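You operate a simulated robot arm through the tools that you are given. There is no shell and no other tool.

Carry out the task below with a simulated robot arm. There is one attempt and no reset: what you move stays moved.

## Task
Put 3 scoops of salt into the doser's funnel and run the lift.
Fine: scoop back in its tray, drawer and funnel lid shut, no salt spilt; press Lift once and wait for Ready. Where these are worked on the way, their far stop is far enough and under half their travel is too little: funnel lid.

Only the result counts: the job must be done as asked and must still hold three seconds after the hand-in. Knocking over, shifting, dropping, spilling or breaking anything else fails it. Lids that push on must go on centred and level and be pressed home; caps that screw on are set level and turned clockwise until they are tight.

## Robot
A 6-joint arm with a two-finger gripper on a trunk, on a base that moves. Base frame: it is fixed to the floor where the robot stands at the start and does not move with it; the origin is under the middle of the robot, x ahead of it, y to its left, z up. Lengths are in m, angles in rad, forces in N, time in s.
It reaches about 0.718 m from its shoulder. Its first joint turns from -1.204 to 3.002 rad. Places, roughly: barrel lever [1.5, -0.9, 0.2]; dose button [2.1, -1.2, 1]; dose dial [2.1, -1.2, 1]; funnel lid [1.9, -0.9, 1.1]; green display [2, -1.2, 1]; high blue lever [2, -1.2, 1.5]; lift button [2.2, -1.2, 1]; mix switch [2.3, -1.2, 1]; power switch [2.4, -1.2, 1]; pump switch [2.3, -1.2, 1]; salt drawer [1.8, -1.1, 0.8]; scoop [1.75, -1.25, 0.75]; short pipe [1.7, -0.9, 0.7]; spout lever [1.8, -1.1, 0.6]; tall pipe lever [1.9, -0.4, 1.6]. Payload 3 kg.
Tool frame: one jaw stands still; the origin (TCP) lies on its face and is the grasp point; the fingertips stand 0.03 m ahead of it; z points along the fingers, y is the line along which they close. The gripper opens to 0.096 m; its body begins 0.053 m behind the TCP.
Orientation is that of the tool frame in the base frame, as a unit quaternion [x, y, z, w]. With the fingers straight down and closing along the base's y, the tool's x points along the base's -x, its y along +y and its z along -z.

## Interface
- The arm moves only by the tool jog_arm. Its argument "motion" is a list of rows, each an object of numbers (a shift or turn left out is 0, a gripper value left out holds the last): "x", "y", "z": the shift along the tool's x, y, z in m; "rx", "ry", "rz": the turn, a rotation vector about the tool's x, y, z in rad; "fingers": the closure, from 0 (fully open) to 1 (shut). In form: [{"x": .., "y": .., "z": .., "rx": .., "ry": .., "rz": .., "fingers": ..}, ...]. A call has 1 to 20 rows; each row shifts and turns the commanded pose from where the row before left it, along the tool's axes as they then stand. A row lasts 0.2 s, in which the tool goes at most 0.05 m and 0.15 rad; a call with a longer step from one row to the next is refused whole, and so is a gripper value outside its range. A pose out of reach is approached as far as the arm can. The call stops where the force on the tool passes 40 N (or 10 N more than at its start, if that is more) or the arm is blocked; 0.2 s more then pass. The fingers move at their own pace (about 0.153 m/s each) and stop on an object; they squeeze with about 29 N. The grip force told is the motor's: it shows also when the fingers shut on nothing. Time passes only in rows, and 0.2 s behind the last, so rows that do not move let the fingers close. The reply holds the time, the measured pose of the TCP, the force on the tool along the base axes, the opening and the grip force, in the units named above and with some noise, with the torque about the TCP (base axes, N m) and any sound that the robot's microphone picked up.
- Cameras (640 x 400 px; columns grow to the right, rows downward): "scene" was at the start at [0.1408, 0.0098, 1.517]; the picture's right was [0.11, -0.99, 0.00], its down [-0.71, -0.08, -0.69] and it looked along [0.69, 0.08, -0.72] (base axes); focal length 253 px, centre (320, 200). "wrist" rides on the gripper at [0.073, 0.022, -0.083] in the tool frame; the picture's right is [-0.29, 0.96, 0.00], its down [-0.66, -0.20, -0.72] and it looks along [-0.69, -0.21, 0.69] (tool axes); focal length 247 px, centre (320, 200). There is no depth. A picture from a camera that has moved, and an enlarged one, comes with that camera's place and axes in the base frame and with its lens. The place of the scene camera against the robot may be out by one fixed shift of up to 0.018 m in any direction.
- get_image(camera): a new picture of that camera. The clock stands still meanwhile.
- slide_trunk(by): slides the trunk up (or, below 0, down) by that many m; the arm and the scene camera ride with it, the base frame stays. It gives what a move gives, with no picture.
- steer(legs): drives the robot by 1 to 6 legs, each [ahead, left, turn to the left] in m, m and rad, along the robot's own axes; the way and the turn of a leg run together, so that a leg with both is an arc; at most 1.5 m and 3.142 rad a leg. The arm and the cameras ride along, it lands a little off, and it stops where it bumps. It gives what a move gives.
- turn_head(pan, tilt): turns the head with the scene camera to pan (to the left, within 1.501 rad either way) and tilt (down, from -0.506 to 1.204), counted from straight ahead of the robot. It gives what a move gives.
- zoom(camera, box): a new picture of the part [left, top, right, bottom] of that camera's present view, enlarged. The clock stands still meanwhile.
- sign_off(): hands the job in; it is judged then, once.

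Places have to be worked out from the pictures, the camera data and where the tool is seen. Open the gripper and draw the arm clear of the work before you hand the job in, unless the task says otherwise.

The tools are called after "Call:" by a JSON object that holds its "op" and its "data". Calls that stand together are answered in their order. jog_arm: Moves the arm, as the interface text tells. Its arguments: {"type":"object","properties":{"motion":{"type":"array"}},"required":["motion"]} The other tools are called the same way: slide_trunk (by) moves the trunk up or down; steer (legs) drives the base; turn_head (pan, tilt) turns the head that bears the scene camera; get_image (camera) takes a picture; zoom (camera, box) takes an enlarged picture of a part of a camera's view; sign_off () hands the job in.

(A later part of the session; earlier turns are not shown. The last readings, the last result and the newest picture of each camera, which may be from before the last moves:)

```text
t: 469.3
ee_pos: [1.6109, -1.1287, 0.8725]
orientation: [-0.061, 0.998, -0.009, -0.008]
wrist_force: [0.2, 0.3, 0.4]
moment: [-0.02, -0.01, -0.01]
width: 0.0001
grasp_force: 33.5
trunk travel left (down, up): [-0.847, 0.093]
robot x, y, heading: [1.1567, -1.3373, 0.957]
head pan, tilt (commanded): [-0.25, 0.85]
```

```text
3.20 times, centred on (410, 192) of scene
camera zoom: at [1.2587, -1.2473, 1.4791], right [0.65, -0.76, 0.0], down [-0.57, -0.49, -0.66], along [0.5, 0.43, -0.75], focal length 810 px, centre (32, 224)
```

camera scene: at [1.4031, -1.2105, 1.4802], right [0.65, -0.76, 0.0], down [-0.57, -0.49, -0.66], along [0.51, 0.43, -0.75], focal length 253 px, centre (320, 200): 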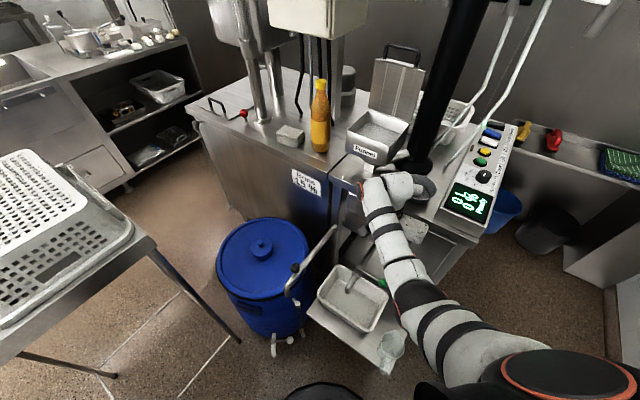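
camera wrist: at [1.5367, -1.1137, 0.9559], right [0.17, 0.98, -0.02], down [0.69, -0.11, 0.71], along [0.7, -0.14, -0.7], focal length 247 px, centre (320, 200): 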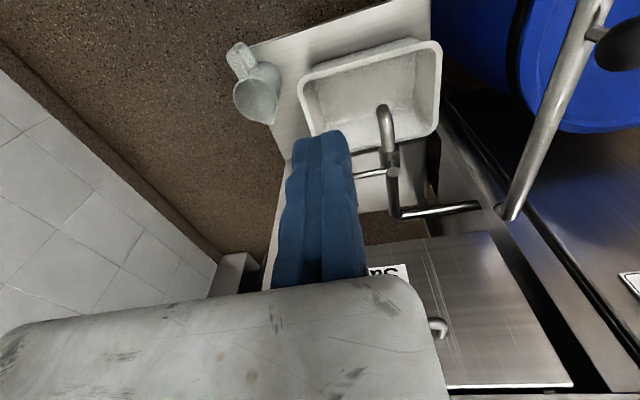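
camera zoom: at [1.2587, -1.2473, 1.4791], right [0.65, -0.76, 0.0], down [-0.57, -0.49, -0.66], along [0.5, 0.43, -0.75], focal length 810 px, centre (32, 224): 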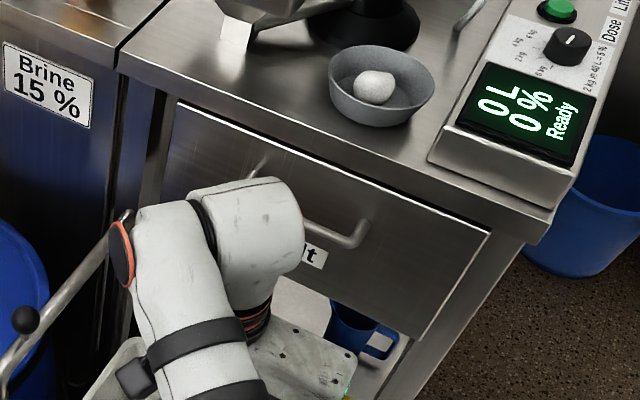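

The drawer is shut, flush under the counter. Next the funnel lid: I raise the trunk and look at the lid's handle to measure its position.

Call:
{"op": "slide_trunk", "data": {"by": 0.092}}

Call:
{"op": "turn_head", "data": {"pan": -0.3, "tilt": 0.5}}

Call:
{"op": "get_image", "data": {"camera": "scene"}}

Call:
{"op": "zoom", "data": {"camera": "scene", "box": [310, 110, 470, 210]}}

```text
t: 470.5
ee_pos: [1.6099, -1.127, 0.9647]
orientation: [-0.061, 0.998, -0.009, -0.008]
wrist_force: [0.4, 0.7, 0.2]
moment: [0.01, -0.02, 0.02]
width: 0.0
grasp_force: 33.7
trunk travel left (down, up): [-0.939, 0.001]
robot x, y, heading: [1.1572, -1.3423, 0.958]
head pan, tilt (commanded): [-0.25, 0.85]
```

```text
t: 471.4
ee_pos: [1.6107, -1.128, 0.9649]
orientation: [-0.062, 0.998, -0.01, -0.009]
wrist_force: [0.6, -0.4, -0.5]
moment: [-0.02, 0.04, 0.01]
width: 0.0003
grasp_force: 33.0
trunk travel left (down, up): [-0.939, 0.001]
robot x, y, heading: [1.1605, -1.3433, 0.956]
head pan, tilt (commanded): [-0.3, 0.499]
```

```text
taken
camera scene: at [1.2702, -1.2429, 1.6011], right [0.61, -0.79, 0.0], down [-0.38, -0.29, -0.88], along [0.69, 0.54, -0.48], focal length 253 px, centre (320, 200)
```

scene: 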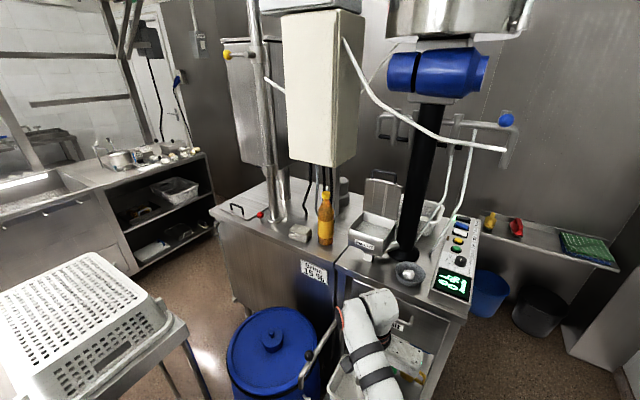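

```text
4.00 times, centred on (390, 160) of scene
camera zoom: at [1.2702, -1.2429, 1.6011], right [0.61, -0.79, 0.0], down [-0.38, -0.29, -0.88], along [0.69, 0.54, -0.48], focal length 1012 px, centre (40, 360)
```

zoom: 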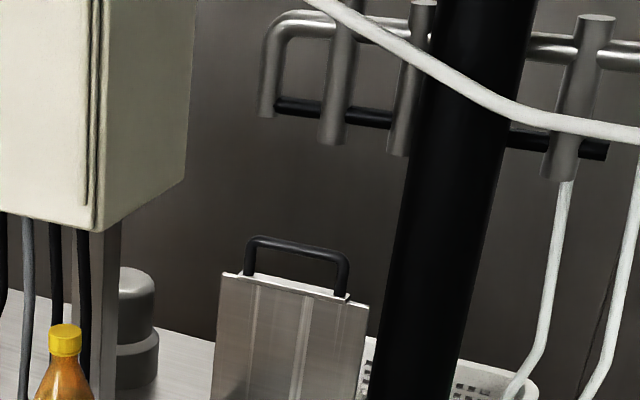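

The lid stands vertical, its bar at about (2.05,−0.92,1.267). I'll fetch it with horizontal fingers from the south-west. First I raise and extend the hand, then pitch the fingers forward while moving on.

Call:
{"op": "jog_arm", "data": {"motion": [{"x": -0.012, "y": 0.017, "z": -0.028}, {"x": -0.012, "y": 0.017, "z": -0.028}, {"x": -0.012, "y": 0.017, "z": -0.028}, {"x": -0.015, "y": 0.02, "z": -0.026}, {"x": -0.015, "y": 0.02, "z": -0.026}]}}

Call:
{"op": "jog_arm", "data": {"motion": [{"rz": -0.14}, {"rz": -0.14}, {"rz": -0.14}, {"rz": -0.14}]}}

Call:
{"op": "get_image", "data": {"camera": "scene"}}

```text
t: 472.6
ee_pos: [1.6677, -1.0272, 1.0957]
orientation: [-0.062, 0.998, -0.01, -0.008]
wrist_force: [0.2, -0.3, 0.6]
moment: [-0.01, 0.0, -0.01]
width: 0.0001
grasp_force: 32.8
trunk travel left (down, up): [-0.939, 0.001]
robot x, y, heading: [1.1592, -1.3449, 0.961]
head pan, tilt (commanded): [-0.3, 0.499]
```

```text
t: 473.6
ee_pos: [1.6676, -1.0281, 1.0974]
orientation: [-0.336, 0.942, -0.006, -0.011]
wrist_force: [-0.1, 0.8, -0.3]
moment: [0.05, -0.02, 0.0]
width: 0.0003
grasp_force: 33.1
trunk travel left (down, up): [-0.939, 0.001]
robot x, y, heading: [1.1611, -1.3404, 0.961]
head pan, tilt (commanded): [-0.3, 0.499]
```

```text
taken
camera scene: at [1.2703, -1.2427, 1.6012], right [0.61, -0.79, 0.0], down [-0.38, -0.29, -0.88], along [0.69, 0.54, -0.48], focal length 253 px, centre (320, 200)
```

scene: 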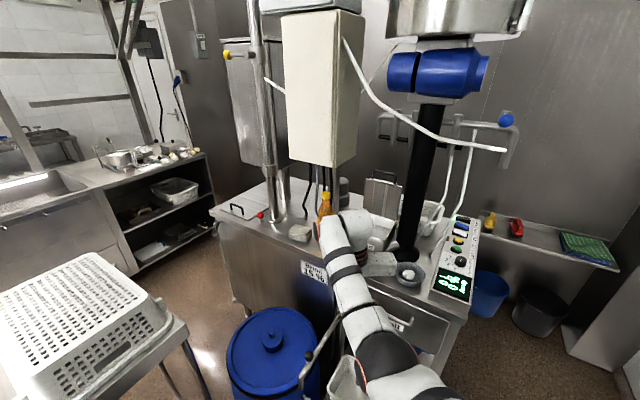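

I pitch the fingers forward while moving slightly ahead.

Call:
{"op": "jog_arm", "data": {"motion": [{"ry": -0.15, "x": -0.012, "z": 0.001}, {"ry": -0.15, "x": -0.0117, "z": 0.0027}, {"ry": -0.15, "x": -0.0112, "z": 0.0044}, {"ry": -0.15, "x": -0.0104, "z": 0.006}, {"ry": -0.15, "x": -0.0094, "z": 0.0075}, {"ry": -0.15, "x": -0.0041, "z": 0.0044}, {"ry": -0.15, "x": -0.0034, "z": 0.005}, {"ry": -0.15, "x": -0.0026, "z": 0.0054}, {"ry": -0.15, "x": -0.0018, "z": 0.0057}, {"ry": -0.15, "x": -0.0009, "z": 0.0059}, {"ry": -0.07}]}}

Call:
{"op": "get_image", "data": {"camera": "scene"}}

```text
t: 476.0
ee_pos: [1.7357, -0.9709, 1.0932]
orientation: [-0.245, 0.695, 0.22, 0.639]
wrist_force: [0.3, 0.3, -0.9]
moment: [0.01, 0.0, 0.01]
width: 0.0003
grasp_force: 33.0
out of reach, approached as far as the arm can: row 10, 11
trunk travel left (down, up): [-0.939, 0.001]
robot x, y, heading: [1.1565, -1.3405, 0.957]
head pan, tilt (commanded): [-0.3, 0.499]
```

```text
taken
camera scene: at [1.2699, -1.2427, 1.6012], right [0.61, -0.79, 0.0], down [-0.38, -0.29, -0.88], along [0.69, 0.54, -0.48], focal length 253 px, centre (320, 200)
```

scene: 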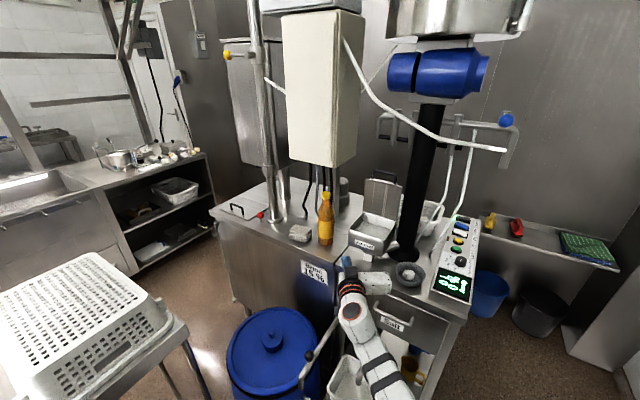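

Now I raise the hand to handle height while extending, and roll it so the jaws are one above the other.

Call:
{"op": "jog_arm", "data": {"motion": [{"x": -0.035, "z": 0.013}, {"x": -0.035, "z": 0.013}, {"x": -0.035, "z": 0.013}, {"x": -0.035, "z": 0.013}, {"x": -0.035, "z": 0.013}, {"x": -0.01}]}}

Call:
{"op": "jog_arm", "data": {"motion": [{"rz": 0.15}, {"rz": 0.15}, {"rz": 0.15}, {"rz": 0.15}, {"rz": 0.15}, {"rz": 0.15}, {"rz": 0.15}, {"rz": 0.15}, {"rz": 0.15}, {"rz": 0.15}, {"rz": 0.07}]}}

Call:
{"op": "get_image", "data": {"camera": "scene"}}

Call:
{"op": "get_image", "data": {"camera": "wrist"}}

```text
t: 477.4
ee_pos: [1.8, -0.9203, 1.277]
orientation: [-0.244, 0.694, 0.221, 0.641]
wrist_force: [0.7, -0.4, -0.6]
moment: [0.0, -0.03, -0.01]
width: 0.0
grasp_force: 33.2
trunk travel left (down, up): [-0.939, 0.001]
robot x, y, heading: [1.1554, -1.342, 0.956]
head pan, tilt (commanded): [-0.3, 0.499]
```

```text
t: 479.8
ee_pos: [1.7982, -0.9229, 1.275]
orientation: [0.319, 0.663, 0.609, 0.297]
wrist_force: [-0.2, -0.4, 0.6]
moment: [0.01, 0.01, -0.03]
width: 0.0
grasp_force: 33.1
trunk travel left (down, up): [-0.939, 0.001]
robot x, y, heading: [1.1538, -1.3385, 0.957]
head pan, tilt (commanded): [-0.3, 0.499]
```

```text
taken
camera scene: at [1.2703, -1.2428, 1.6012], right [0.61, -0.79, 0.0], down [-0.38, -0.29, -0.88], along [0.69, 0.54, -0.48], focal length 253 px, centre (320, 200)
```

scene: 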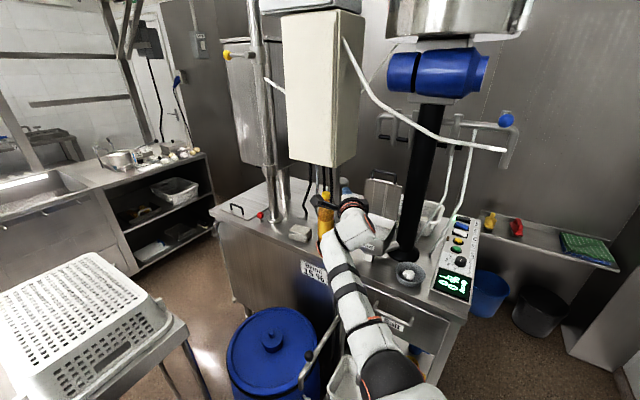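

```text
taken
camera wrist: at [1.6895, -0.9153, 1.3028], right [0.24, -0.18, 0.95], down [-0.17, -0.98, -0.14], along [0.96, -0.13, -0.26], focal length 247 px, centre (320, 200)
```

wrist: 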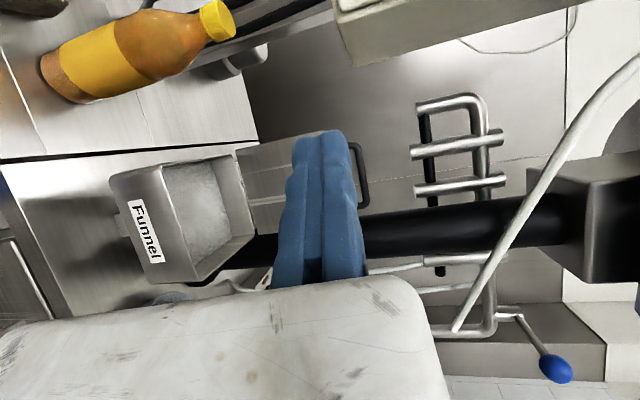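

A perfect view of the handle: its bar runs from about (2.05,−0.90) to (2.06,−0.98) at z≈1.277. I open the jaws 22 mm and drive so that the hand is in front of it.

Call:
{"op": "jog_arm", "data": {"motion": [{"fingers": 0.771, "y": 0.012}, {"fingers": 0.771}]}}

Call:
{"op": "steer", "data": {"legs": [[0.0502, -0.1925, 0.0]]}}

Call:
{"op": "get_image", "data": {"camera": "wrist"}}

Call:
{"op": "get_image", "data": {"camera": "scene"}}

```text
t: 480.4
ee_pos: [1.799, -0.9213, 1.2863]
orientation: [0.318, 0.663, 0.609, 0.296]
wrist_force: [0.4, 0.0, -0.1]
moment: [-0.07, -0.02, 0.04]
width: 0.022
grasp_force: 0.1
trunk travel left (down, up): [-0.939, 0.001]
robot x, y, heading: [1.1613, -1.3381, 0.957]
head pan, tilt (commanded): [-0.3, 0.499]
```

```text
t: 482.0
ee_pos: [1.9828, -0.9878, 1.2877]
orientation: [0.316, 0.663, 0.61, 0.298]
wrist_force: [0.1, -0.7, 1.0]
moment: [-0.03, -0.01, -0.01]
width: 0.022
grasp_force: 0.1
trunk travel left (down, up): [-0.939, 0.001]
robot x, y, heading: [1.3462, -1.4112, 0.96]
head pan, tilt (commanded): [-0.3, 0.499]
```

```text
taken
camera wrist: at [1.8736, -0.9816, 1.3153], right [0.24, -0.17, 0.96], down [-0.16, -0.98, -0.14], along [0.96, -0.12, -0.26], focal length 247 px, centre (320, 200)
```

wrist: 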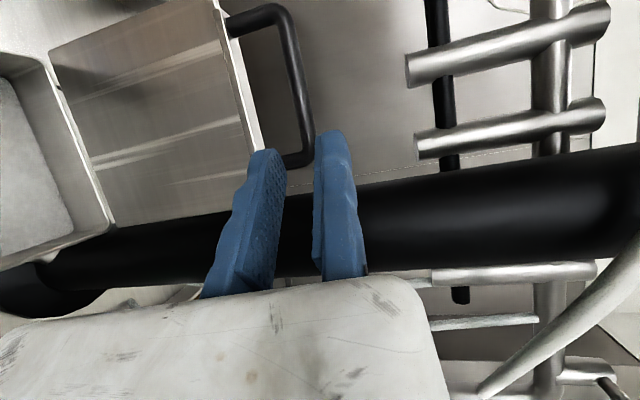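

```text
taken
camera scene: at [1.4555, -1.3119, 1.6013], right [0.61, -0.79, 0.0], down [-0.38, -0.29, -0.88], along [0.69, 0.54, -0.48], focal length 253 px, centre (320, 200)
```

scene: 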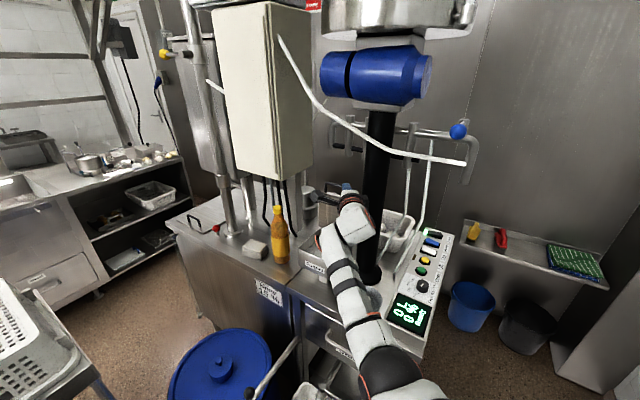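

Triangulating both views, the bar is actually at x≈2.009, z≈1.278, with its south end right at my fingertips. I back off a little, then go forward so that the lower jaw enters the handle's loop.

Call:
{"op": "jog_arm", "data": {"motion": [{"x": 0.022, "z": -0.018}]}}

Call:
{"op": "get_image", "data": {"camera": "wrist"}}

```text
t: 482.4
ee_pos: [1.9538, -0.9815, 1.2909]
orientation: [0.316, 0.664, 0.609, 0.298]
wrist_force: [-0.2, 0.8, 0.7]
moment: [0.0, 0.03, -0.04]
width: 0.0222
grasp_force: 0.0
trunk travel left (down, up): [-0.939, 0.001]
robot x, y, heading: [1.3467, -1.4037, 0.961]
head pan, tilt (commanded): [-0.3, 0.499]
```

```text
taken
camera wrist: at [1.8439, -0.9747, 1.318], right [0.24, -0.17, 0.96], down [-0.16, -0.98, -0.14], along [0.96, -0.12, -0.26], focal length 247 px, centre (320, 200)
```

wrist: 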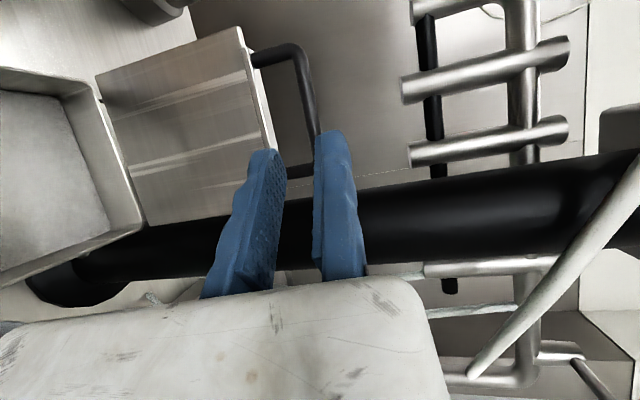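

The lower jaw is aligned with the loop's opening. I move forward 5.7 cm.

Call:
{"op": "jog_arm", "data": {"motion": [{"z": 0.0285, "y": 0.001}, {"z": 0.0285, "y": 0.001}]}}

Call:
{"op": "get_image", "data": {"camera": "wrist"}}

```text
t: 483.0
ee_pos: [2.0012, -0.9444, 1.2838]
orientation: [0.316, 0.664, 0.609, 0.297]
wrist_force: [-0.6, 0.0, 0.0]
moment: [0.0, 0.01, -0.01]
width: 0.022
grasp_force: 0.1
trunk travel left (down, up): [-0.939, 0.001]
robot x, y, heading: [1.3484, -1.4132, 0.963]
head pan, tilt (commanded): [-0.3, 0.499]
```

```text
taken
camera wrist: at [1.8914, -0.9403, 1.3124], right [0.24, -0.17, 0.96], down [-0.16, -0.98, -0.14], along [0.96, -0.12, -0.26], focal length 247 px, centre (320, 200)
```

wrist: 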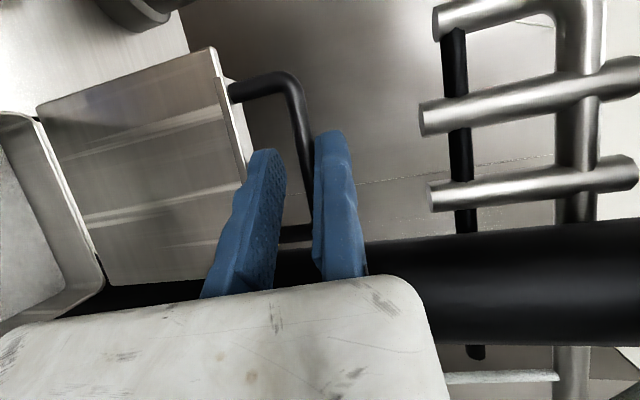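

The bar lies between the jaws without any contact force. I close the gripper on it.

Call:
{"op": "jog_arm", "data": {"motion": [{"fingers": 1.0}, {"fingers": 1.0}, {"fingers": 1.0}]}}

Call:
{"op": "get_image", "data": {"camera": "wrist"}}

```text
t: 483.8
ee_pos: [2.0005, -0.9465, 1.2829]
orientation: [0.317, 0.664, 0.609, 0.296]
wrist_force: [-0.6, 0.4, -7.3]
moment: [1.01, 0.24, 0.18]
width: 0.0106
grasp_force: 43.9
trunk travel left (down, up): [-0.939, 0.001]
robot x, y, heading: [1.3476, -1.4095, 0.965]
head pan, tilt (commanded): [-0.3, 0.499]
```

```text
taken
camera wrist: at [1.8927, -0.9406, 1.3113], right [0.24, -0.17, 0.95], down [-0.16, -0.98, -0.14], along [0.96, -0.12, -0.26], focal length 247 px, centre (320, 200)
```

wrist: 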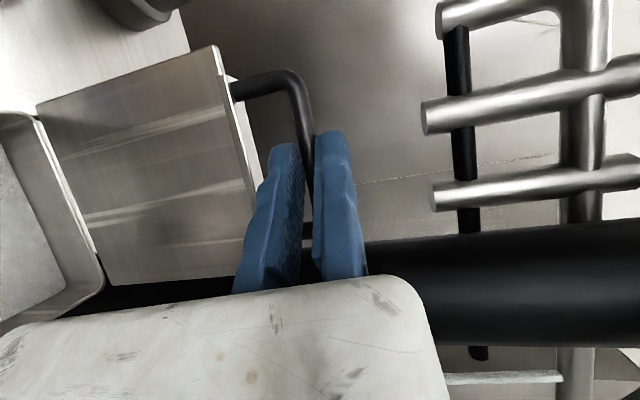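

Gripped. I guide the lid back down along its arc, first to about 45°.

Call:
{"op": "jog_arm", "data": {"motion": [{"x": 0.0091, "y": -0.0063, "z": -0.0135}, {"x": 0.0091, "y": -0.0063, "z": -0.0135}, {"x": 0.0091, "y": -0.0063, "z": -0.0135}, {"x": 0.0073, "y": -0.0108, "z": -0.0103}, {"x": 0.0073, "y": -0.0108, "z": -0.0103}, {"x": 0.0073, "y": -0.0108, "z": -0.0103}]}}

Call:
{"op": "get_image", "data": {"camera": "wrist"}}

```text
t: 485.2
ee_pos: [1.899, -0.9576, 1.2486]
orientation: [0.312, 0.659, 0.615, 0.299]
wrist_force: [-17.8, 2.9, 23.5]
moment: [1.54, -0.26, 0.57]
width: 0.0101
grasp_force: 43.1
trunk travel left (down, up): [-0.939, 0.001]
robot x, y, heading: [1.3429, -1.413, 0.963]
head pan, tilt (commanded): [-0.3, 0.499]
```

```text
taken
camera wrist: at [1.7893, -0.9519, 1.2769], right [0.23, -0.18, 0.96], down [-0.16, -0.98, -0.15], along [0.96, -0.12, -0.25], focal length 247 px, centre (320, 200)
```

wrist: 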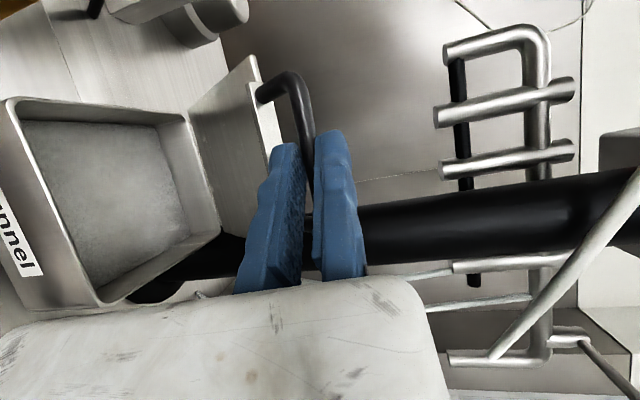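

The lid is coming down. I continue with a slightly larger radius to ease the load, to about 30° and then 15°.

Call:
{"op": "jog_arm", "data": {"motion": [{"x": 0.0067, "y": -0.0131, "z": -0.0104}, {"x": 0.0067, "y": -0.0131, "z": -0.0104}, {"x": 0.0067, "y": -0.0131, "z": -0.0104}]}}

Call:
{"op": "get_image", "data": {"camera": "wrist"}}

```text
t: 486.0
ee_pos: [1.8603, -0.9621, 1.209]
orientation: [0.312, 0.662, 0.613, 0.299]
wrist_force: [-25.1, 4.6, 16.4]
moment: [1.62, 0.05, 1.17]
width: 0.0105
grasp_force: 44.4
trunk travel left (down, up): [-0.939, 0.001]
robot x, y, heading: [1.3441, -1.412, 0.964]
head pan, tilt (commanded): [-0.3, 0.499]
```

```text
taken
camera wrist: at [1.7504, -0.9558, 1.2363], right [0.23, -0.18, 0.96], down [-0.16, -0.98, -0.14], along [0.96, -0.12, -0.25], focal length 247 px, centre (320, 200)
```

wrist: 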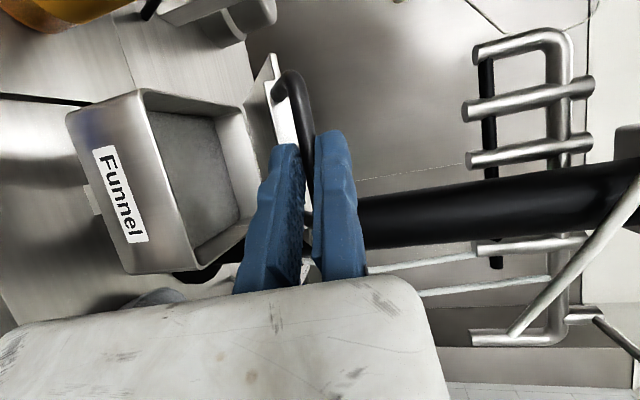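

I ease outward by about a centimetre and continue down toward closed.

Call:
{"op": "jog_arm", "data": {"motion": [{"x": 0.008, "z": -0.009}, {"x": 0.0037, "y": -0.0176, "z": -0.0042}, {"x": 0.0037, "y": -0.0176, "z": -0.0042}]}}

Call:
{"op": "get_image", "data": {"camera": "wrist"}}

Call:
{"op": "zoom", "data": {"camera": "scene", "box": [270, 150, 430, 250]}}

```text
t: 486.8
ee_pos: [1.8405, -0.9636, 1.1714]
orientation: [0.315, 0.663, 0.61, 0.298]
wrist_force: [-19.2, 1.6, 5.2]
moment: [1.25, 0.13, -0.12]
width: 0.0104
grasp_force: 44.6
trunk travel left (down, up): [-0.939, 0.001]
robot x, y, heading: [1.3461, -1.41, 0.961]
head pan, tilt (commanded): [-0.3, 0.499]
```

```text
taken
camera wrist: at [1.7316, -0.9569, 1.1988], right [0.23, -0.18, 0.96], down [-0.16, -0.98, -0.14], along [0.96, -0.12, -0.26], focal length 247 px, centre (320, 200)
```

wrist: 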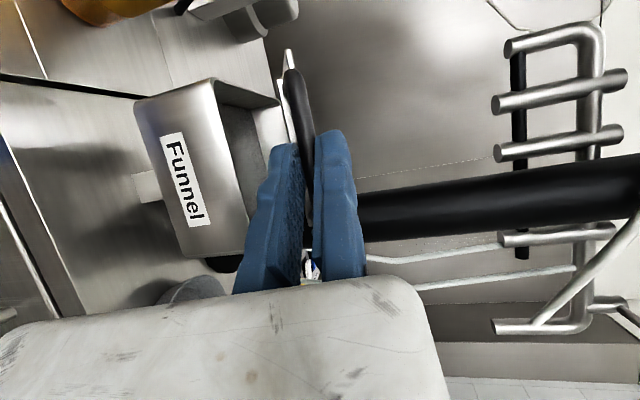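

```text
4.00 times, centred on (350, 200) of scene
camera zoom: at [1.4476, -1.3138, 1.6019], right [0.61, -0.79, 0.0], down [-0.37, -0.29, -0.88], along [0.7, 0.54, -0.47], focal length 1012 px, centre (200, 200)
```

zoom: 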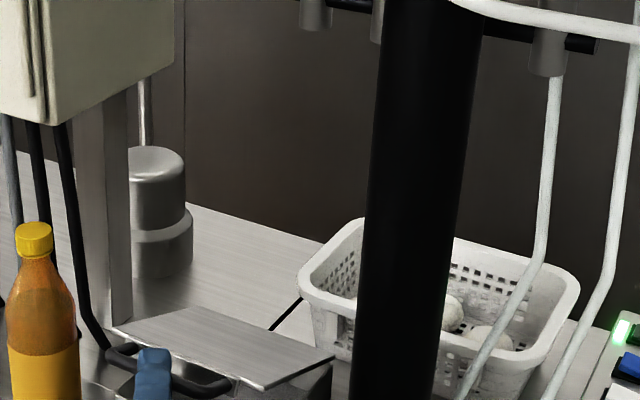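

Nearly closed (about 18°). I lower the rest until the lid seats.

Call:
{"op": "jog_arm", "data": {"motion": [{"x": 0.0018, "y": -0.0145, "z": -0.0013}, {"x": 0.0018, "y": -0.0145, "z": -0.0013}, {"x": 0.0018, "y": -0.0145, "z": -0.0013}, {"x": 0.0018, "y": -0.0145, "z": -0.0013}]}}

Call:
{"op": "get_image", "data": {"camera": "wrist"}}

Call:
{"op": "turn_head", "data": {"pan": -0.3, "tilt": 0.7}}

Call:
{"op": "zoom", "data": {"camera": "scene", "box": [270, 130, 430, 230]}}

```text
t: 487.8
ee_pos: [1.833, -0.9657, 1.1291]
orientation: [0.315, 0.668, 0.606, 0.295]
wrist_force: [-0.7, 31.1, -0.3]
moment: [1.41, 0.13, 0.43]
width: 0.0107
grasp_force: 44.0
out of reach, approached as far as the arm can: row 2, 3, 4
trunk travel left (down, up): [-0.939, 0.001]
robot x, y, heading: [1.3481, -1.4062, 0.958]
head pan, tilt (commanded): [-0.3, 0.499]
```

```text
taken
camera wrist: at [1.7231, -0.9595, 1.1588], right [0.24, -0.16, 0.96], down [-0.16, -0.98, -0.12], along [0.96, -0.12, -0.27], focal length 247 px, centre (320, 200)
```

wrist: 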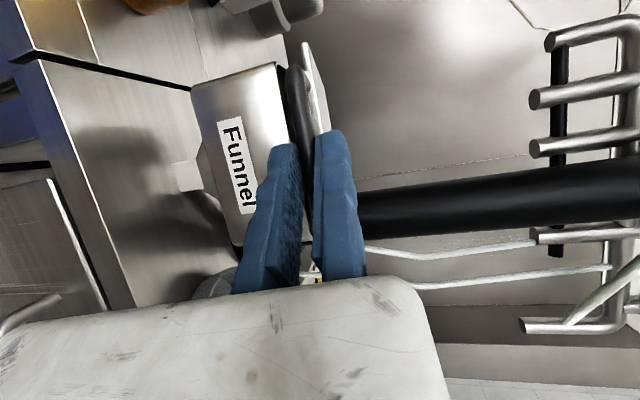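

```text
t: 488.5
ee_pos: [1.8326, -0.9663, 1.1304]
orientation: [0.313, 0.669, 0.606, 0.296]
wrist_force: [0.0, 30.7, -2.0]
moment: [1.42, 0.15, 0.43]
width: 0.0106
grasp_force: 44.2
trunk travel left (down, up): [-0.939, 0.001]
robot x, y, heading: [1.3471, -1.4096, 0.958]
head pan, tilt (commanded): [-0.3, 0.7]
```

```text
4.00 times, centred on (350, 180) of scene
camera zoom: at [1.4535, -1.3025, 1.5826], right [0.61, -0.79, 0.01], down [-0.51, -0.4, -0.76], along [0.6, 0.46, -0.65], focal length 1012 px, centre (200, 280)
```

zoom: 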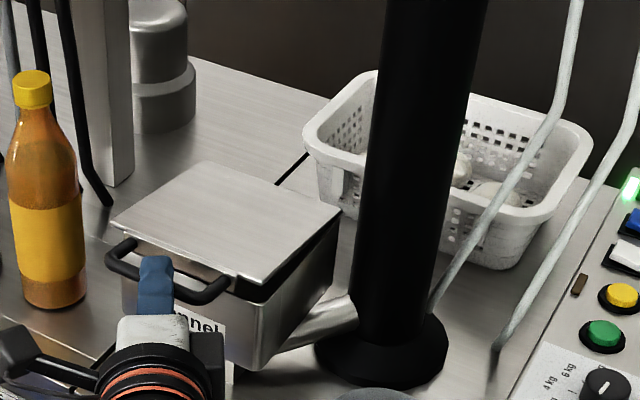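

The lid is within a few degrees of closed. I open the gripper so it drops the last bit, then retreat.

Call:
{"op": "jog_arm", "data": {"motion": [{"fingers": 0.8}, {"fingers": 0.6}, {"fingers": 0.45}, {"fingers": 0.45}]}}

Call:
{"op": "zoom", "data": {"camera": "scene", "box": [270, 130, 430, 230]}}

Call:
{"op": "get_image", "data": {"camera": "wrist"}}

```text
t: 489.5
ee_pos: [1.8319, -0.978, 1.1347]
orientation: [0.317, 0.666, 0.607, 0.296]
wrist_force: [-0.5, 0.6, 0.4]
moment: [0.04, 0.01, 0.0]
width: 0.0528
grasp_force: 0.0
trunk travel left (down, up): [-0.939, 0.001]
robot x, y, heading: [1.3467, -1.4086, 0.959]
head pan, tilt (commanded): [-0.3, 0.7]
```

```text
4.00 times, centred on (350, 180) of scene
camera zoom: at [1.4528, -1.3166, 1.5835], right [0.61, -0.79, 0.0], down [-0.51, -0.4, -0.76], along [0.6, 0.47, -0.64], focal length 1012 px, centre (200, 280)
```

zoom: 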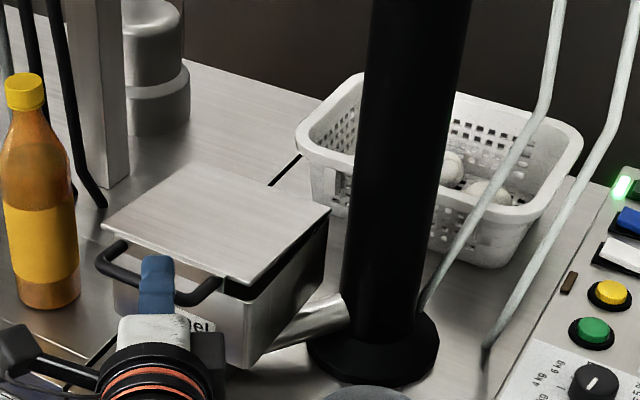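

```text
taken
camera wrist: at [1.7232, -0.9712, 1.1632], right [0.24, -0.17, 0.95], down [-0.16, -0.98, -0.13], along [0.96, -0.12, -0.27], focal length 247 px, centre (320, 200)
```

wrist: 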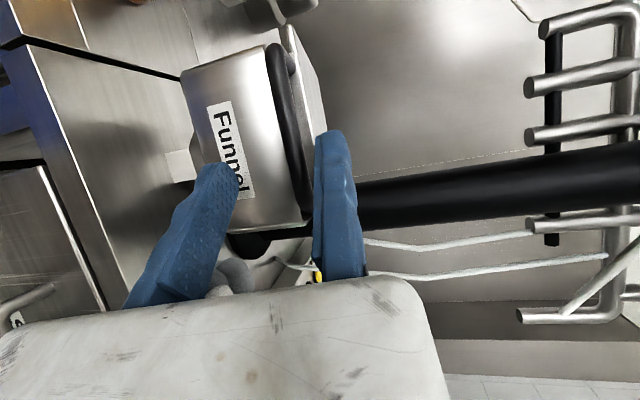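

The lid is still a few degrees open (stiff hinge). I press it down with the upper jaw by lowering the trunk in small steps.

Call:
{"op": "slide_trunk", "data": {"by": -0.02}}

Call:
{"op": "slide_trunk", "data": {"by": -0.012}}

Call:
{"op": "zoom", "data": {"camera": "scene", "box": [270, 130, 430, 230]}}

```text
t: 490.2
ee_pos: [1.832, -0.9765, 1.1146]
orientation: [0.316, 0.666, 0.608, 0.295]
wrist_force: [-1.0, -0.2, 0.6]
moment: [0.01, 0.02, -0.01]
width: 0.0526
grasp_force: 0.0
trunk travel left (down, up): [-0.919, 0.021]
robot x, y, heading: [1.3448, -1.4084, 0.966]
head pan, tilt (commanded): [-0.3, 0.7]
```

```text
t: 490.8
ee_pos: [1.8323, -0.9778, 1.1061]
orientation: [0.316, 0.664, 0.609, 0.296]
wrist_force: [4.4, 3.4, 13.4]
moment: [0.34, -0.24, -0.01]
width: 0.0529
grasp_force: 0.1
trunk travel left (down, up): [-0.907, 0.033]
robot x, y, heading: [1.3445, -1.4122, 0.964]
head pan, tilt (commanded): [-0.3, 0.7]
```

```text
4.00 times, centred on (350, 180) of scene
camera zoom: at [1.452, -1.3173, 1.5518], right [0.61, -0.79, 0.0], down [-0.51, -0.4, -0.77], along [0.6, 0.47, -0.64], focal length 1012 px, centre (200, 280)
```

zoom: 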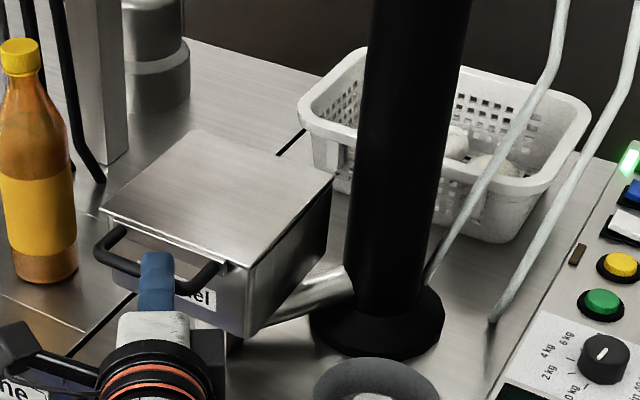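

The lid now looks seated (13 N resistance). I press a little more to be sure.

Call:
{"op": "slide_trunk", "data": {"by": -0.005}}

Call:
{"op": "zoom", "data": {"camera": "scene", "box": [280, 150, 380, 212]}}

Call:
{"op": "get_image", "data": {"camera": "wrist"}}

```text
t: 491.3
ee_pos: [1.8315, -0.978, 1.1044]
orientation: [0.316, 0.662, 0.611, 0.298]
wrist_force: [8.8, 6.6, 31.8]
moment: [0.87, -0.53, 0.01]
width: 0.0528
grasp_force: 0.2
trunk travel left (down, up): [-0.902, 0.038]
robot x, y, heading: [1.3469, -1.4123, 0.96]
head pan, tilt (commanded): [-0.3, 0.7]
```

```text
6.40 times, centred on (330, 181) of scene
camera zoom: at [1.4501, -1.3191, 1.5472], right [0.61, -0.79, 0.0], down [-0.51, -0.39, -0.77], along [0.6, 0.47, -0.64], focal length 1619 px, centre (256, 322)
```

zoom: 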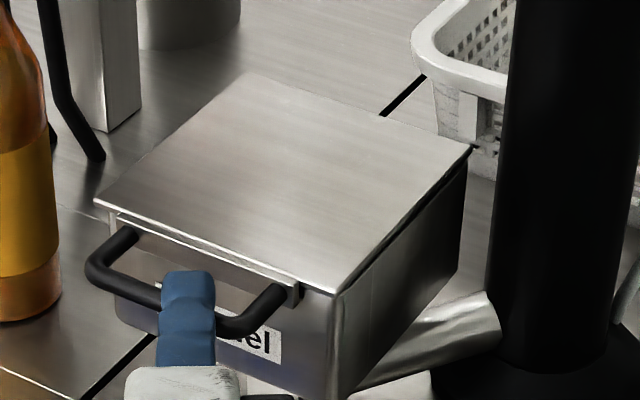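

```text
taken
camera wrist: at [1.7219, -0.9724, 1.1325], right [0.24, -0.18, 0.96], down [-0.16, -0.98, -0.14], along [0.96, -0.12, -0.26], focal length 247 px, centre (320, 200)
```

wrist: 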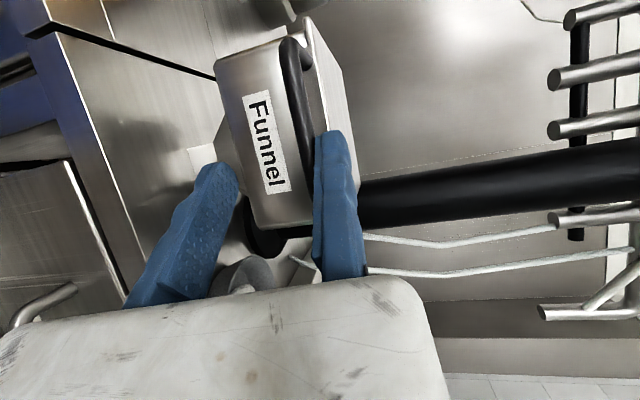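

The lid is flush and pressed home. I relieve the pressure and withdraw the hand by driving back along the finger direction.

Call:
{"op": "slide_trunk", "data": {"by": 0.012}}

Call:
{"op": "steer", "data": {"legs": [[-0.143, 0.0425, 0.0]]}}

Call:
{"op": "get_image", "data": {"camera": "scene"}}

Call:
{"op": "get_image", "data": {"camera": "wrist"}}

```text
t: 491.9
ee_pos: [1.8303, -0.9785, 1.106]
orientation: [0.317, 0.668, 0.606, 0.293]
wrist_force: [-0.6, -0.5, 0.1]
moment: [-0.02, -0.02, 0.01]
width: 0.0528
grasp_force: 0.0
trunk travel left (down, up): [-0.914, 0.026]
robot x, y, heading: [1.3462, -1.4128, 0.964]
head pan, tilt (commanded): [-0.3, 0.7]
```

```text
t: 493.3
ee_pos: [1.7171, -1.0718, 1.1082]
orientation: [0.317, 0.666, 0.607, 0.296]
wrist_force: [0.1, -0.1, 0.0]
moment: [0.02, -0.02, 0.0]
width: 0.0527
grasp_force: 0.0
trunk travel left (down, up): [-0.914, 0.026]
robot x, y, heading: [1.2286, -1.5053, 0.958]
head pan, tilt (commanded): [-0.3, 0.7]
```

```text
taken
camera scene: at [1.3374, -1.4089, 1.5583], right [0.61, -0.79, 0.0], down [-0.51, -0.4, -0.76], along [0.6, 0.47, -0.65], focal length 253 px, centre (320, 200)
```

scene: 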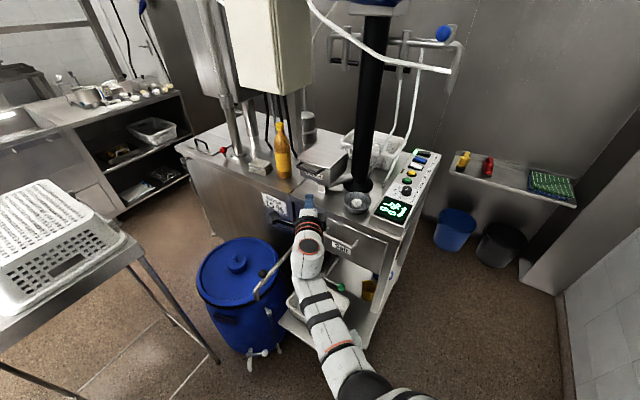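

```text
taken
camera wrist: at [1.6078, -1.0644, 1.1372], right [0.24, -0.17, 0.95], down [-0.16, -0.98, -0.13], along [0.96, -0.13, -0.27], focal length 247 px, centre (320, 200)
```

wrist: 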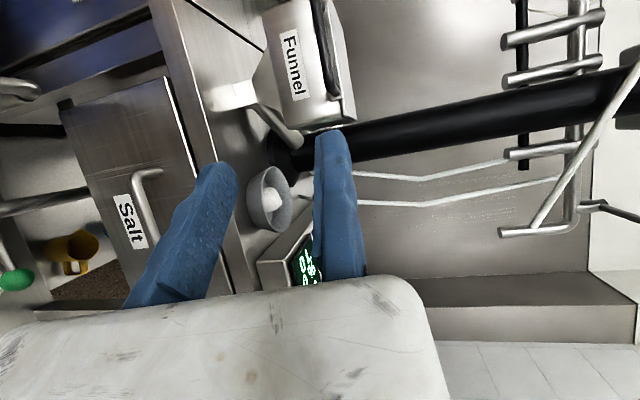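

Lid and drawer are both closed. Now the Lift button: I roll and pitch the hand back to fingers-down here in front of the counter.

Call:
{"op": "jog_arm", "data": {"motion": [{"rz": -0.15, "fingers": 1.0}, {"rz": -0.15}, {"rz": -0.15}, {"rz": -0.15}, {"rz": -0.15}, {"rz": -0.15}, {"rz": -0.15}, {"rz": -0.15}, {"rz": -0.15}, {"rz": -0.15}, {"rz": -0.07}]}}

Call:
{"op": "jog_arm", "data": {"motion": [{"ry": 0.15, "x": 0.0009, "z": -0.0059}, {"ry": 0.15, "x": 0.0018, "z": -0.0057}, {"ry": 0.15, "x": 0.0026, "z": -0.0054}, {"ry": 0.15, "x": 0.0034, "z": -0.005}, {"ry": 0.15, "x": 0.0041, "z": -0.0044}, {"ry": 0.15, "x": 0.0078, "z": -0.0062}, {"ry": 0.15, "x": 0.0087, "z": -0.005}, {"ry": 0.15, "x": 0.0093, "z": -0.0037}, {"ry": 0.15, "x": 0.0097, "z": -0.0022}, {"ry": 0.15, "x": 0.01, "z": -0.0007}]}}

Call:
{"op": "get_image", "data": {"camera": "scene"}}

```text
t: 495.7
ee_pos: [1.7146, -1.0724, 1.1101]
orientation: [-0.247, 0.694, 0.22, 0.639]
wrist_force: [1.1, -0.3, 0.4]
moment: [-0.02, 0.0, 0.03]
width: 0.0
grasp_force: 28.9
trunk travel left (down, up): [-0.914, 0.026]
robot x, y, heading: [1.2271, -1.5035, 0.961]
head pan, tilt (commanded): [-0.3, 0.7]
```

```text
t: 497.9
ee_pos: [1.6546, -1.1211, 1.1045]
orientation: [-0.33, 0.944, -0.006, -0.008]
wrist_force: [-0.5, 0.0, -0.6]
moment: [0.0, 0.01, -0.02]
width: 0.0
grasp_force: 29.2
trunk travel left (down, up): [-0.914, 0.026]
robot x, y, heading: [1.2287, -1.5058, 0.959]
head pan, tilt (commanded): [-0.3, 0.7]
```

```text
taken
camera scene: at [1.3365, -1.4101, 1.5584], right [0.61, -0.79, 0.0], down [-0.51, -0.39, -0.76], along [0.6, 0.47, -0.64], focal length 253 px, centre (320, 200)
```

scene: 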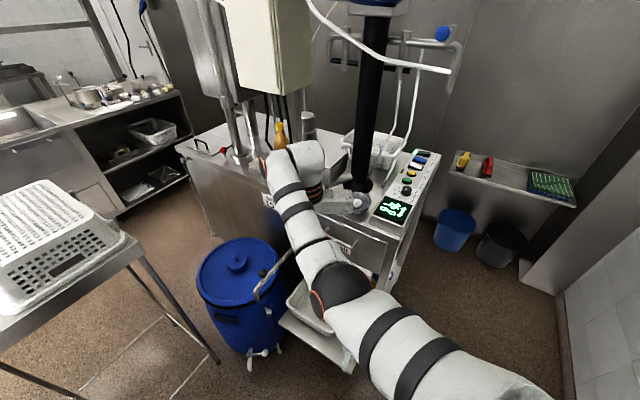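

The arm is in its regular pose. I raise the trunk and drive around the south side so the hand ends up just south of the button panel.

Call:
{"op": "slide_trunk", "data": {"by": 0.025}}

Call:
{"op": "steer", "data": {"legs": [[-0.2006, -0.1407, 0.0], [0.3159, -0.4502, 0.0]]}}

Call:
{"op": "turn_head", "data": {"pan": 0.1, "tilt": 0.75}}

Call:
{"op": "get_image", "data": {"camera": "scene"}}

Call:
{"op": "get_image", "data": {"camera": "wrist"}}

```text
t: 498.6
ee_pos: [1.6533, -1.1217, 1.1287]
orientation: [-0.33, 0.944, -0.006, -0.007]
wrist_force: [-0.5, 0.6, -0.4]
moment: [0.01, -0.02, 0.04]
width: 0.0
grasp_force: 29.2
trunk travel left (down, up): [-0.939, 0.001]
robot x, y, heading: [1.2289, -1.5081, 0.955]
head pan, tilt (commanded): [-0.3, 0.7]
```

```text
t: 503.1
ee_pos: [2.194, -1.3537, 1.1298]
orientation: [-0.331, 0.944, -0.006, -0.006]
wrist_force: [0.2, 0.3, -0.1]
moment: [0.0, -0.01, -0.02]
width: 0.0
grasp_force: 29.0
trunk travel left (down, up): [-0.939, 0.001]
robot x, y, heading: [1.7737, -1.7352, 0.965]
head pan, tilt (commanded): [-0.3, 0.7]
```

```text
t: 504.0
ee_pos: [2.1955, -1.3536, 1.1297]
orientation: [-0.33, 0.944, -0.006, -0.006]
wrist_force: [-0.4, 0.4, -0.3]
moment: [-0.04, 0.0, 0.0]
width: 0.0
grasp_force: 28.6
trunk travel left (down, up): [-0.939, 0.001]
robot x, y, heading: [1.7665, -1.7359, 0.965]
head pan, tilt (commanded): [0.099, 0.75]
```

```text
taken
camera scene: at [1.8514, -1.6221, 1.5793], right [0.87, -0.49, 0.0], down [-0.33, -0.59, -0.73], along [0.36, 0.64, -0.68], focal length 253 px, centre (320, 200)
```

scene: 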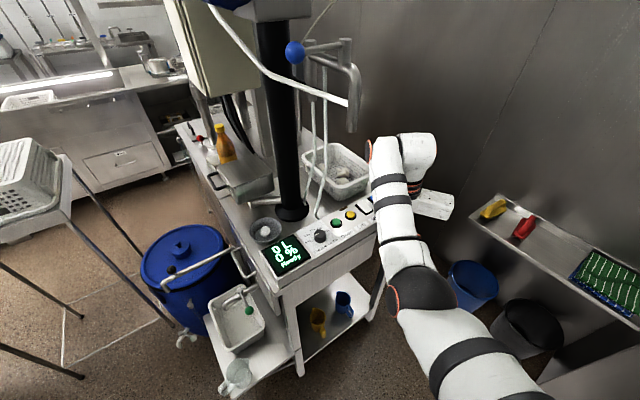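

```text
taken
camera wrist: at [2.125, -1.3815, 1.213], right [-0.37, 0.93, -0.01], down [0.65, 0.26, 0.71], along [0.67, 0.25, -0.7], focal length 247 px, centre (320, 200)
```

wrist: 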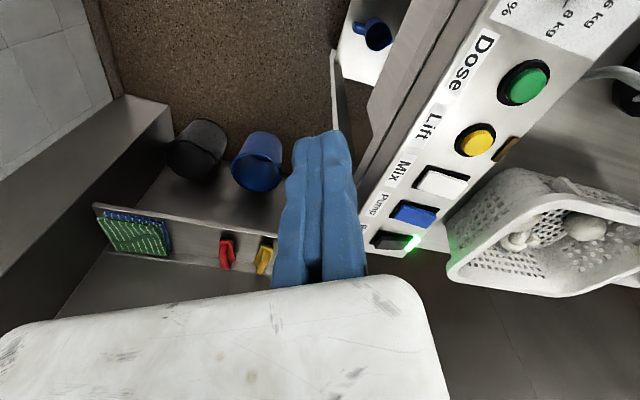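

The wrist camera shows the buttons clearly (Dose green, Lift yellow). I move 9 cm north to triangulate the Lift button's exact place.

Call:
{"op": "steer", "data": {"legs": [[0.074, 0.0513, 0.0]]}}

Call:
{"op": "get_image", "data": {"camera": "wrist"}}

```text
t: 505.1
ee_pos: [2.2013, -1.2975, 1.1275]
orientation: [-0.325, 0.946, -0.008, -0.007]
wrist_force: [-0.9, 0.7, -0.4]
moment: [0.0, 0.0, -0.01]
width: 0.0001
grasp_force: 28.9
trunk travel left (down, up): [-0.939, 0.001]
robot x, y, heading: [1.774, -1.6698, 0.954]
head pan, tilt (commanded): [0.099, 0.75]
stopped in leg 1: the robot was blocked; the commanded pose is now the measured one
```

```text
taken
camera wrist: at [2.1303, -1.3246, 1.2112], right [-0.36, 0.93, -0.01], down [0.65, 0.26, 0.71], along [0.67, 0.24, -0.7], focal length 247 px, centre (320, 200)
```

wrist: 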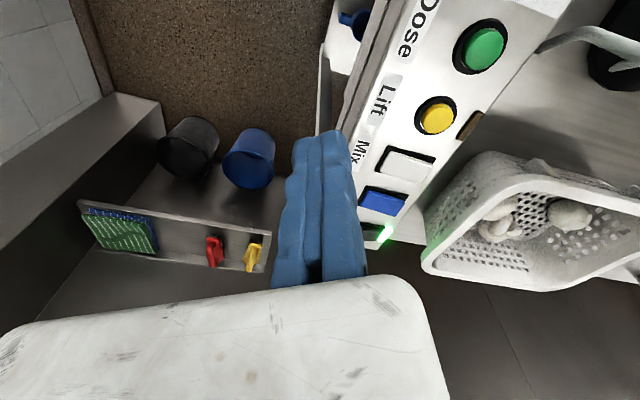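

The base was stopped. I check what the arm may be touching: there is a pipe with the blue-ball lever nearby.

Call:
{"op": "get_image", "data": {"camera": "scene"}}

Call:
{"op": "turn_head", "data": {"pan": 0.0, "tilt": 0.4}}

Call:
{"op": "get_image", "data": {"camera": "scene"}}

```text
taken
camera scene: at [1.8532, -1.5631, 1.5798], right [0.87, -0.49, 0.0], down [-0.34, -0.59, -0.73], along [0.36, 0.64, -0.68], focal length 253 px, centre (320, 200)
```

scene: 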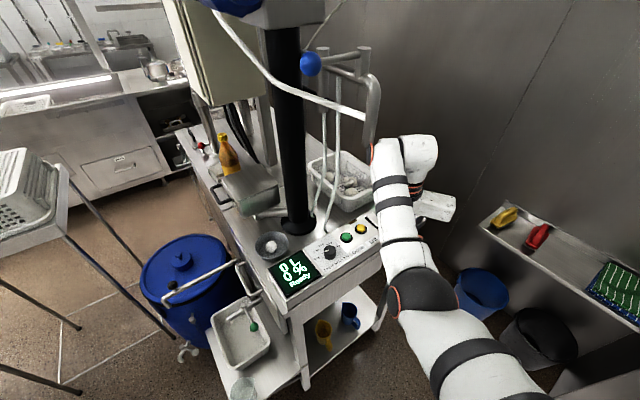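

```text
t: 505.9
ee_pos: [2.2031, -1.2991, 1.1284]
orientation: [-0.326, 0.945, -0.008, -0.007]
wrist_force: [-0.5, 0.7, -0.7]
moment: [0.0, -0.03, 0.0]
width: 0.0
grasp_force: 29.2
trunk travel left (down, up): [-0.939, 0.001]
robot x, y, heading: [1.7721, -1.6705, 0.952]
head pan, tilt (commanded): [0.0, 0.4]
```

```text
taken
camera scene: at [1.8667, -1.5603, 1.6108], right [0.82, -0.58, 0.0], down [-0.23, -0.31, -0.92], along [0.53, 0.75, -0.39], focal length 253 px, centre (320, 200)
```

scene: 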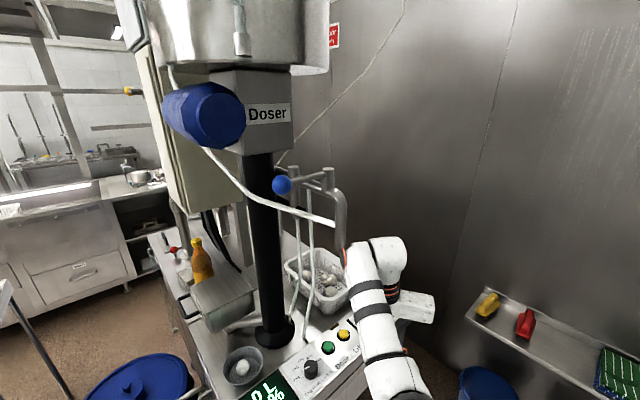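

My wrist touched the end of the pipe hanging at about (2.16,−1.23,1.32). I back off and will press the button with the fingers pitched 45° forward, so the wrist stays lower and further south.

Call:
{"op": "steer", "data": {"legs": [[-0.082, -0.0574, 0.0]]}}

Call:
{"op": "jog_arm", "data": {"motion": [{"ry": -0.15, "x": -0.008}, {"ry": -0.15, "x": -0.008, "z": 0.002}, {"ry": -0.15, "x": -0.008, "z": 0.003}, {"ry": -0.15, "x": -0.008, "z": 0.004}, {"ry": -0.15, "x": -0.008, "z": 0.005}]}}

Call:
{"op": "get_image", "data": {"camera": "scene"}}

Call:
{"op": "get_image", "data": {"camera": "wrist"}}

```text
t: 507.1
ee_pos: [2.1966, -1.3889, 1.1248]
orientation: [-0.327, 0.945, -0.012, -0.009]
wrist_force: [0.3, 0.4, 0.2]
moment: [0.02, -0.04, -0.02]
width: 0.0
grasp_force: 29.1
trunk travel left (down, up): [-0.939, 0.001]
robot x, y, heading: [1.7735, -1.7705, 0.959]
head pan, tilt (commanded): [0.0, 0.4]
```

```text
t: 508.2
ee_pos: [2.2485, -1.3684, 1.1396]
orientation: [-0.3, 0.877, 0.105, 0.36]
wrist_force: [-0.3, -0.2, 0.0]
moment: [-0.01, 0.01, 0.02]
width: 0.0
grasp_force: 29.4
trunk travel left (down, up): [-0.939, 0.001]
robot x, y, heading: [1.7743, -1.7699, 0.962]
head pan, tilt (commanded): [0.0, 0.4]
```

```text
taken
camera scene: at [1.8641, -1.6527, 1.6104], right [0.82, -0.57, 0.0], down [-0.22, -0.32, -0.92], along [0.53, 0.75, -0.39], focal length 253 px, centre (320, 200)
```

scene: 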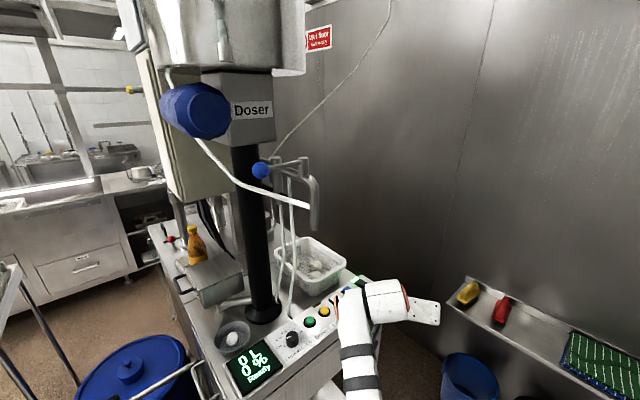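

```text
taken
camera wrist: at [2.1474, -1.4173, 1.1472], right [-0.41, 0.89, 0.17], down [0.08, -0.15, 0.98], along [0.91, 0.42, -0.01], focal length 247 px, centre (320, 200)
```

wrist: 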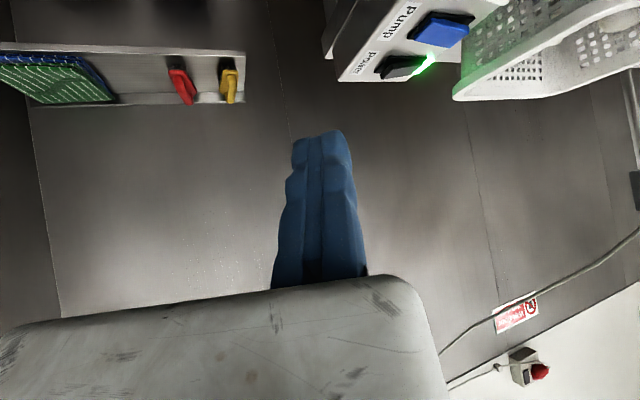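

Triangulation gives the Lift button at (2.1905,−1.194,1.002). With the hand pitched, I drive so the fingertip comes above it, well below the pipe.

Call:
{"op": "steer", "data": {"legs": [[0.09, 0.1542, 0.0]]}}

Call:
{"op": "turn_head", "data": {"pan": 0.0, "tilt": 0.7}}

Call:
{"op": "get_image", "data": {"camera": "scene"}}

Call:
{"op": "zoom", "data": {"camera": "scene", "box": [260, 120, 460, 245]}}

```text
t: 509.8
ee_pos: [2.1732, -1.2109, 1.131]
orientation: [-0.303, 0.879, 0.1, 0.354]
wrist_force: [-0.2, -1.5, -0.1]
moment: [0.0, -0.01, 0.0]
width: 0.0
grasp_force: 29.1
trunk travel left (down, up): [-0.939, 0.001]
robot x, y, heading: [1.6914, -1.6051, 0.964]
head pan, tilt (commanded): [0.0, 0.4]
```

```text
t: 510.6
ee_pos: [2.1737, -1.2101, 1.1316]
orientation: [-0.301, 0.879, 0.097, 0.356]
wrist_force: [0.3, 0.5, -0.5]
moment: [0.01, 0.01, 0.0]
width: 0.0
grasp_force: 29.1
trunk travel left (down, up): [-0.939, 0.001]
robot x, y, heading: [1.6965, -1.6073, 0.964]
head pan, tilt (commanded): [0.0, 0.7]
```

```text
taken
camera scene: at [1.7821, -1.4948, 1.5835], right [0.82, -0.57, 0.0], down [-0.37, -0.53, -0.77], along [0.44, 0.63, -0.64], focal length 253 px, centre (320, 200)
```

scene: 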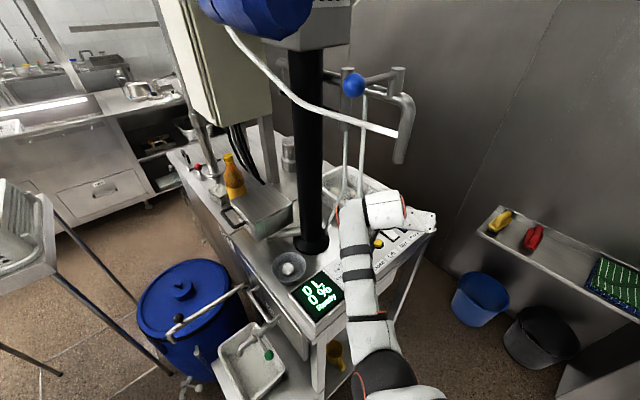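

```text
3.20 times, centred on (360, 182) of scene
camera zoom: at [1.7821, -1.4948, 1.5835], right [0.82, -0.57, 0.0], down [-0.37, -0.53, -0.77], along [0.44, 0.63, -0.64], focal length 810 px, centre (192, 256)
```

zoom: 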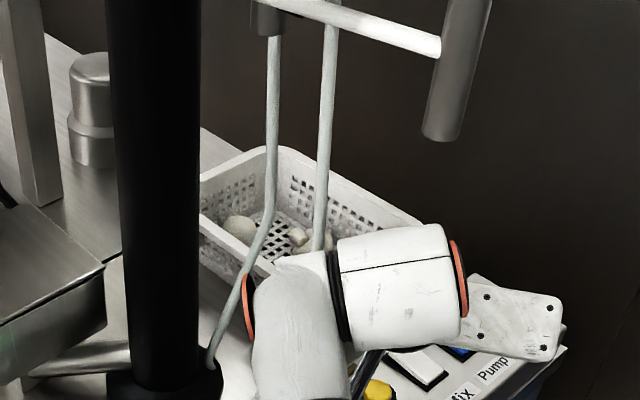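

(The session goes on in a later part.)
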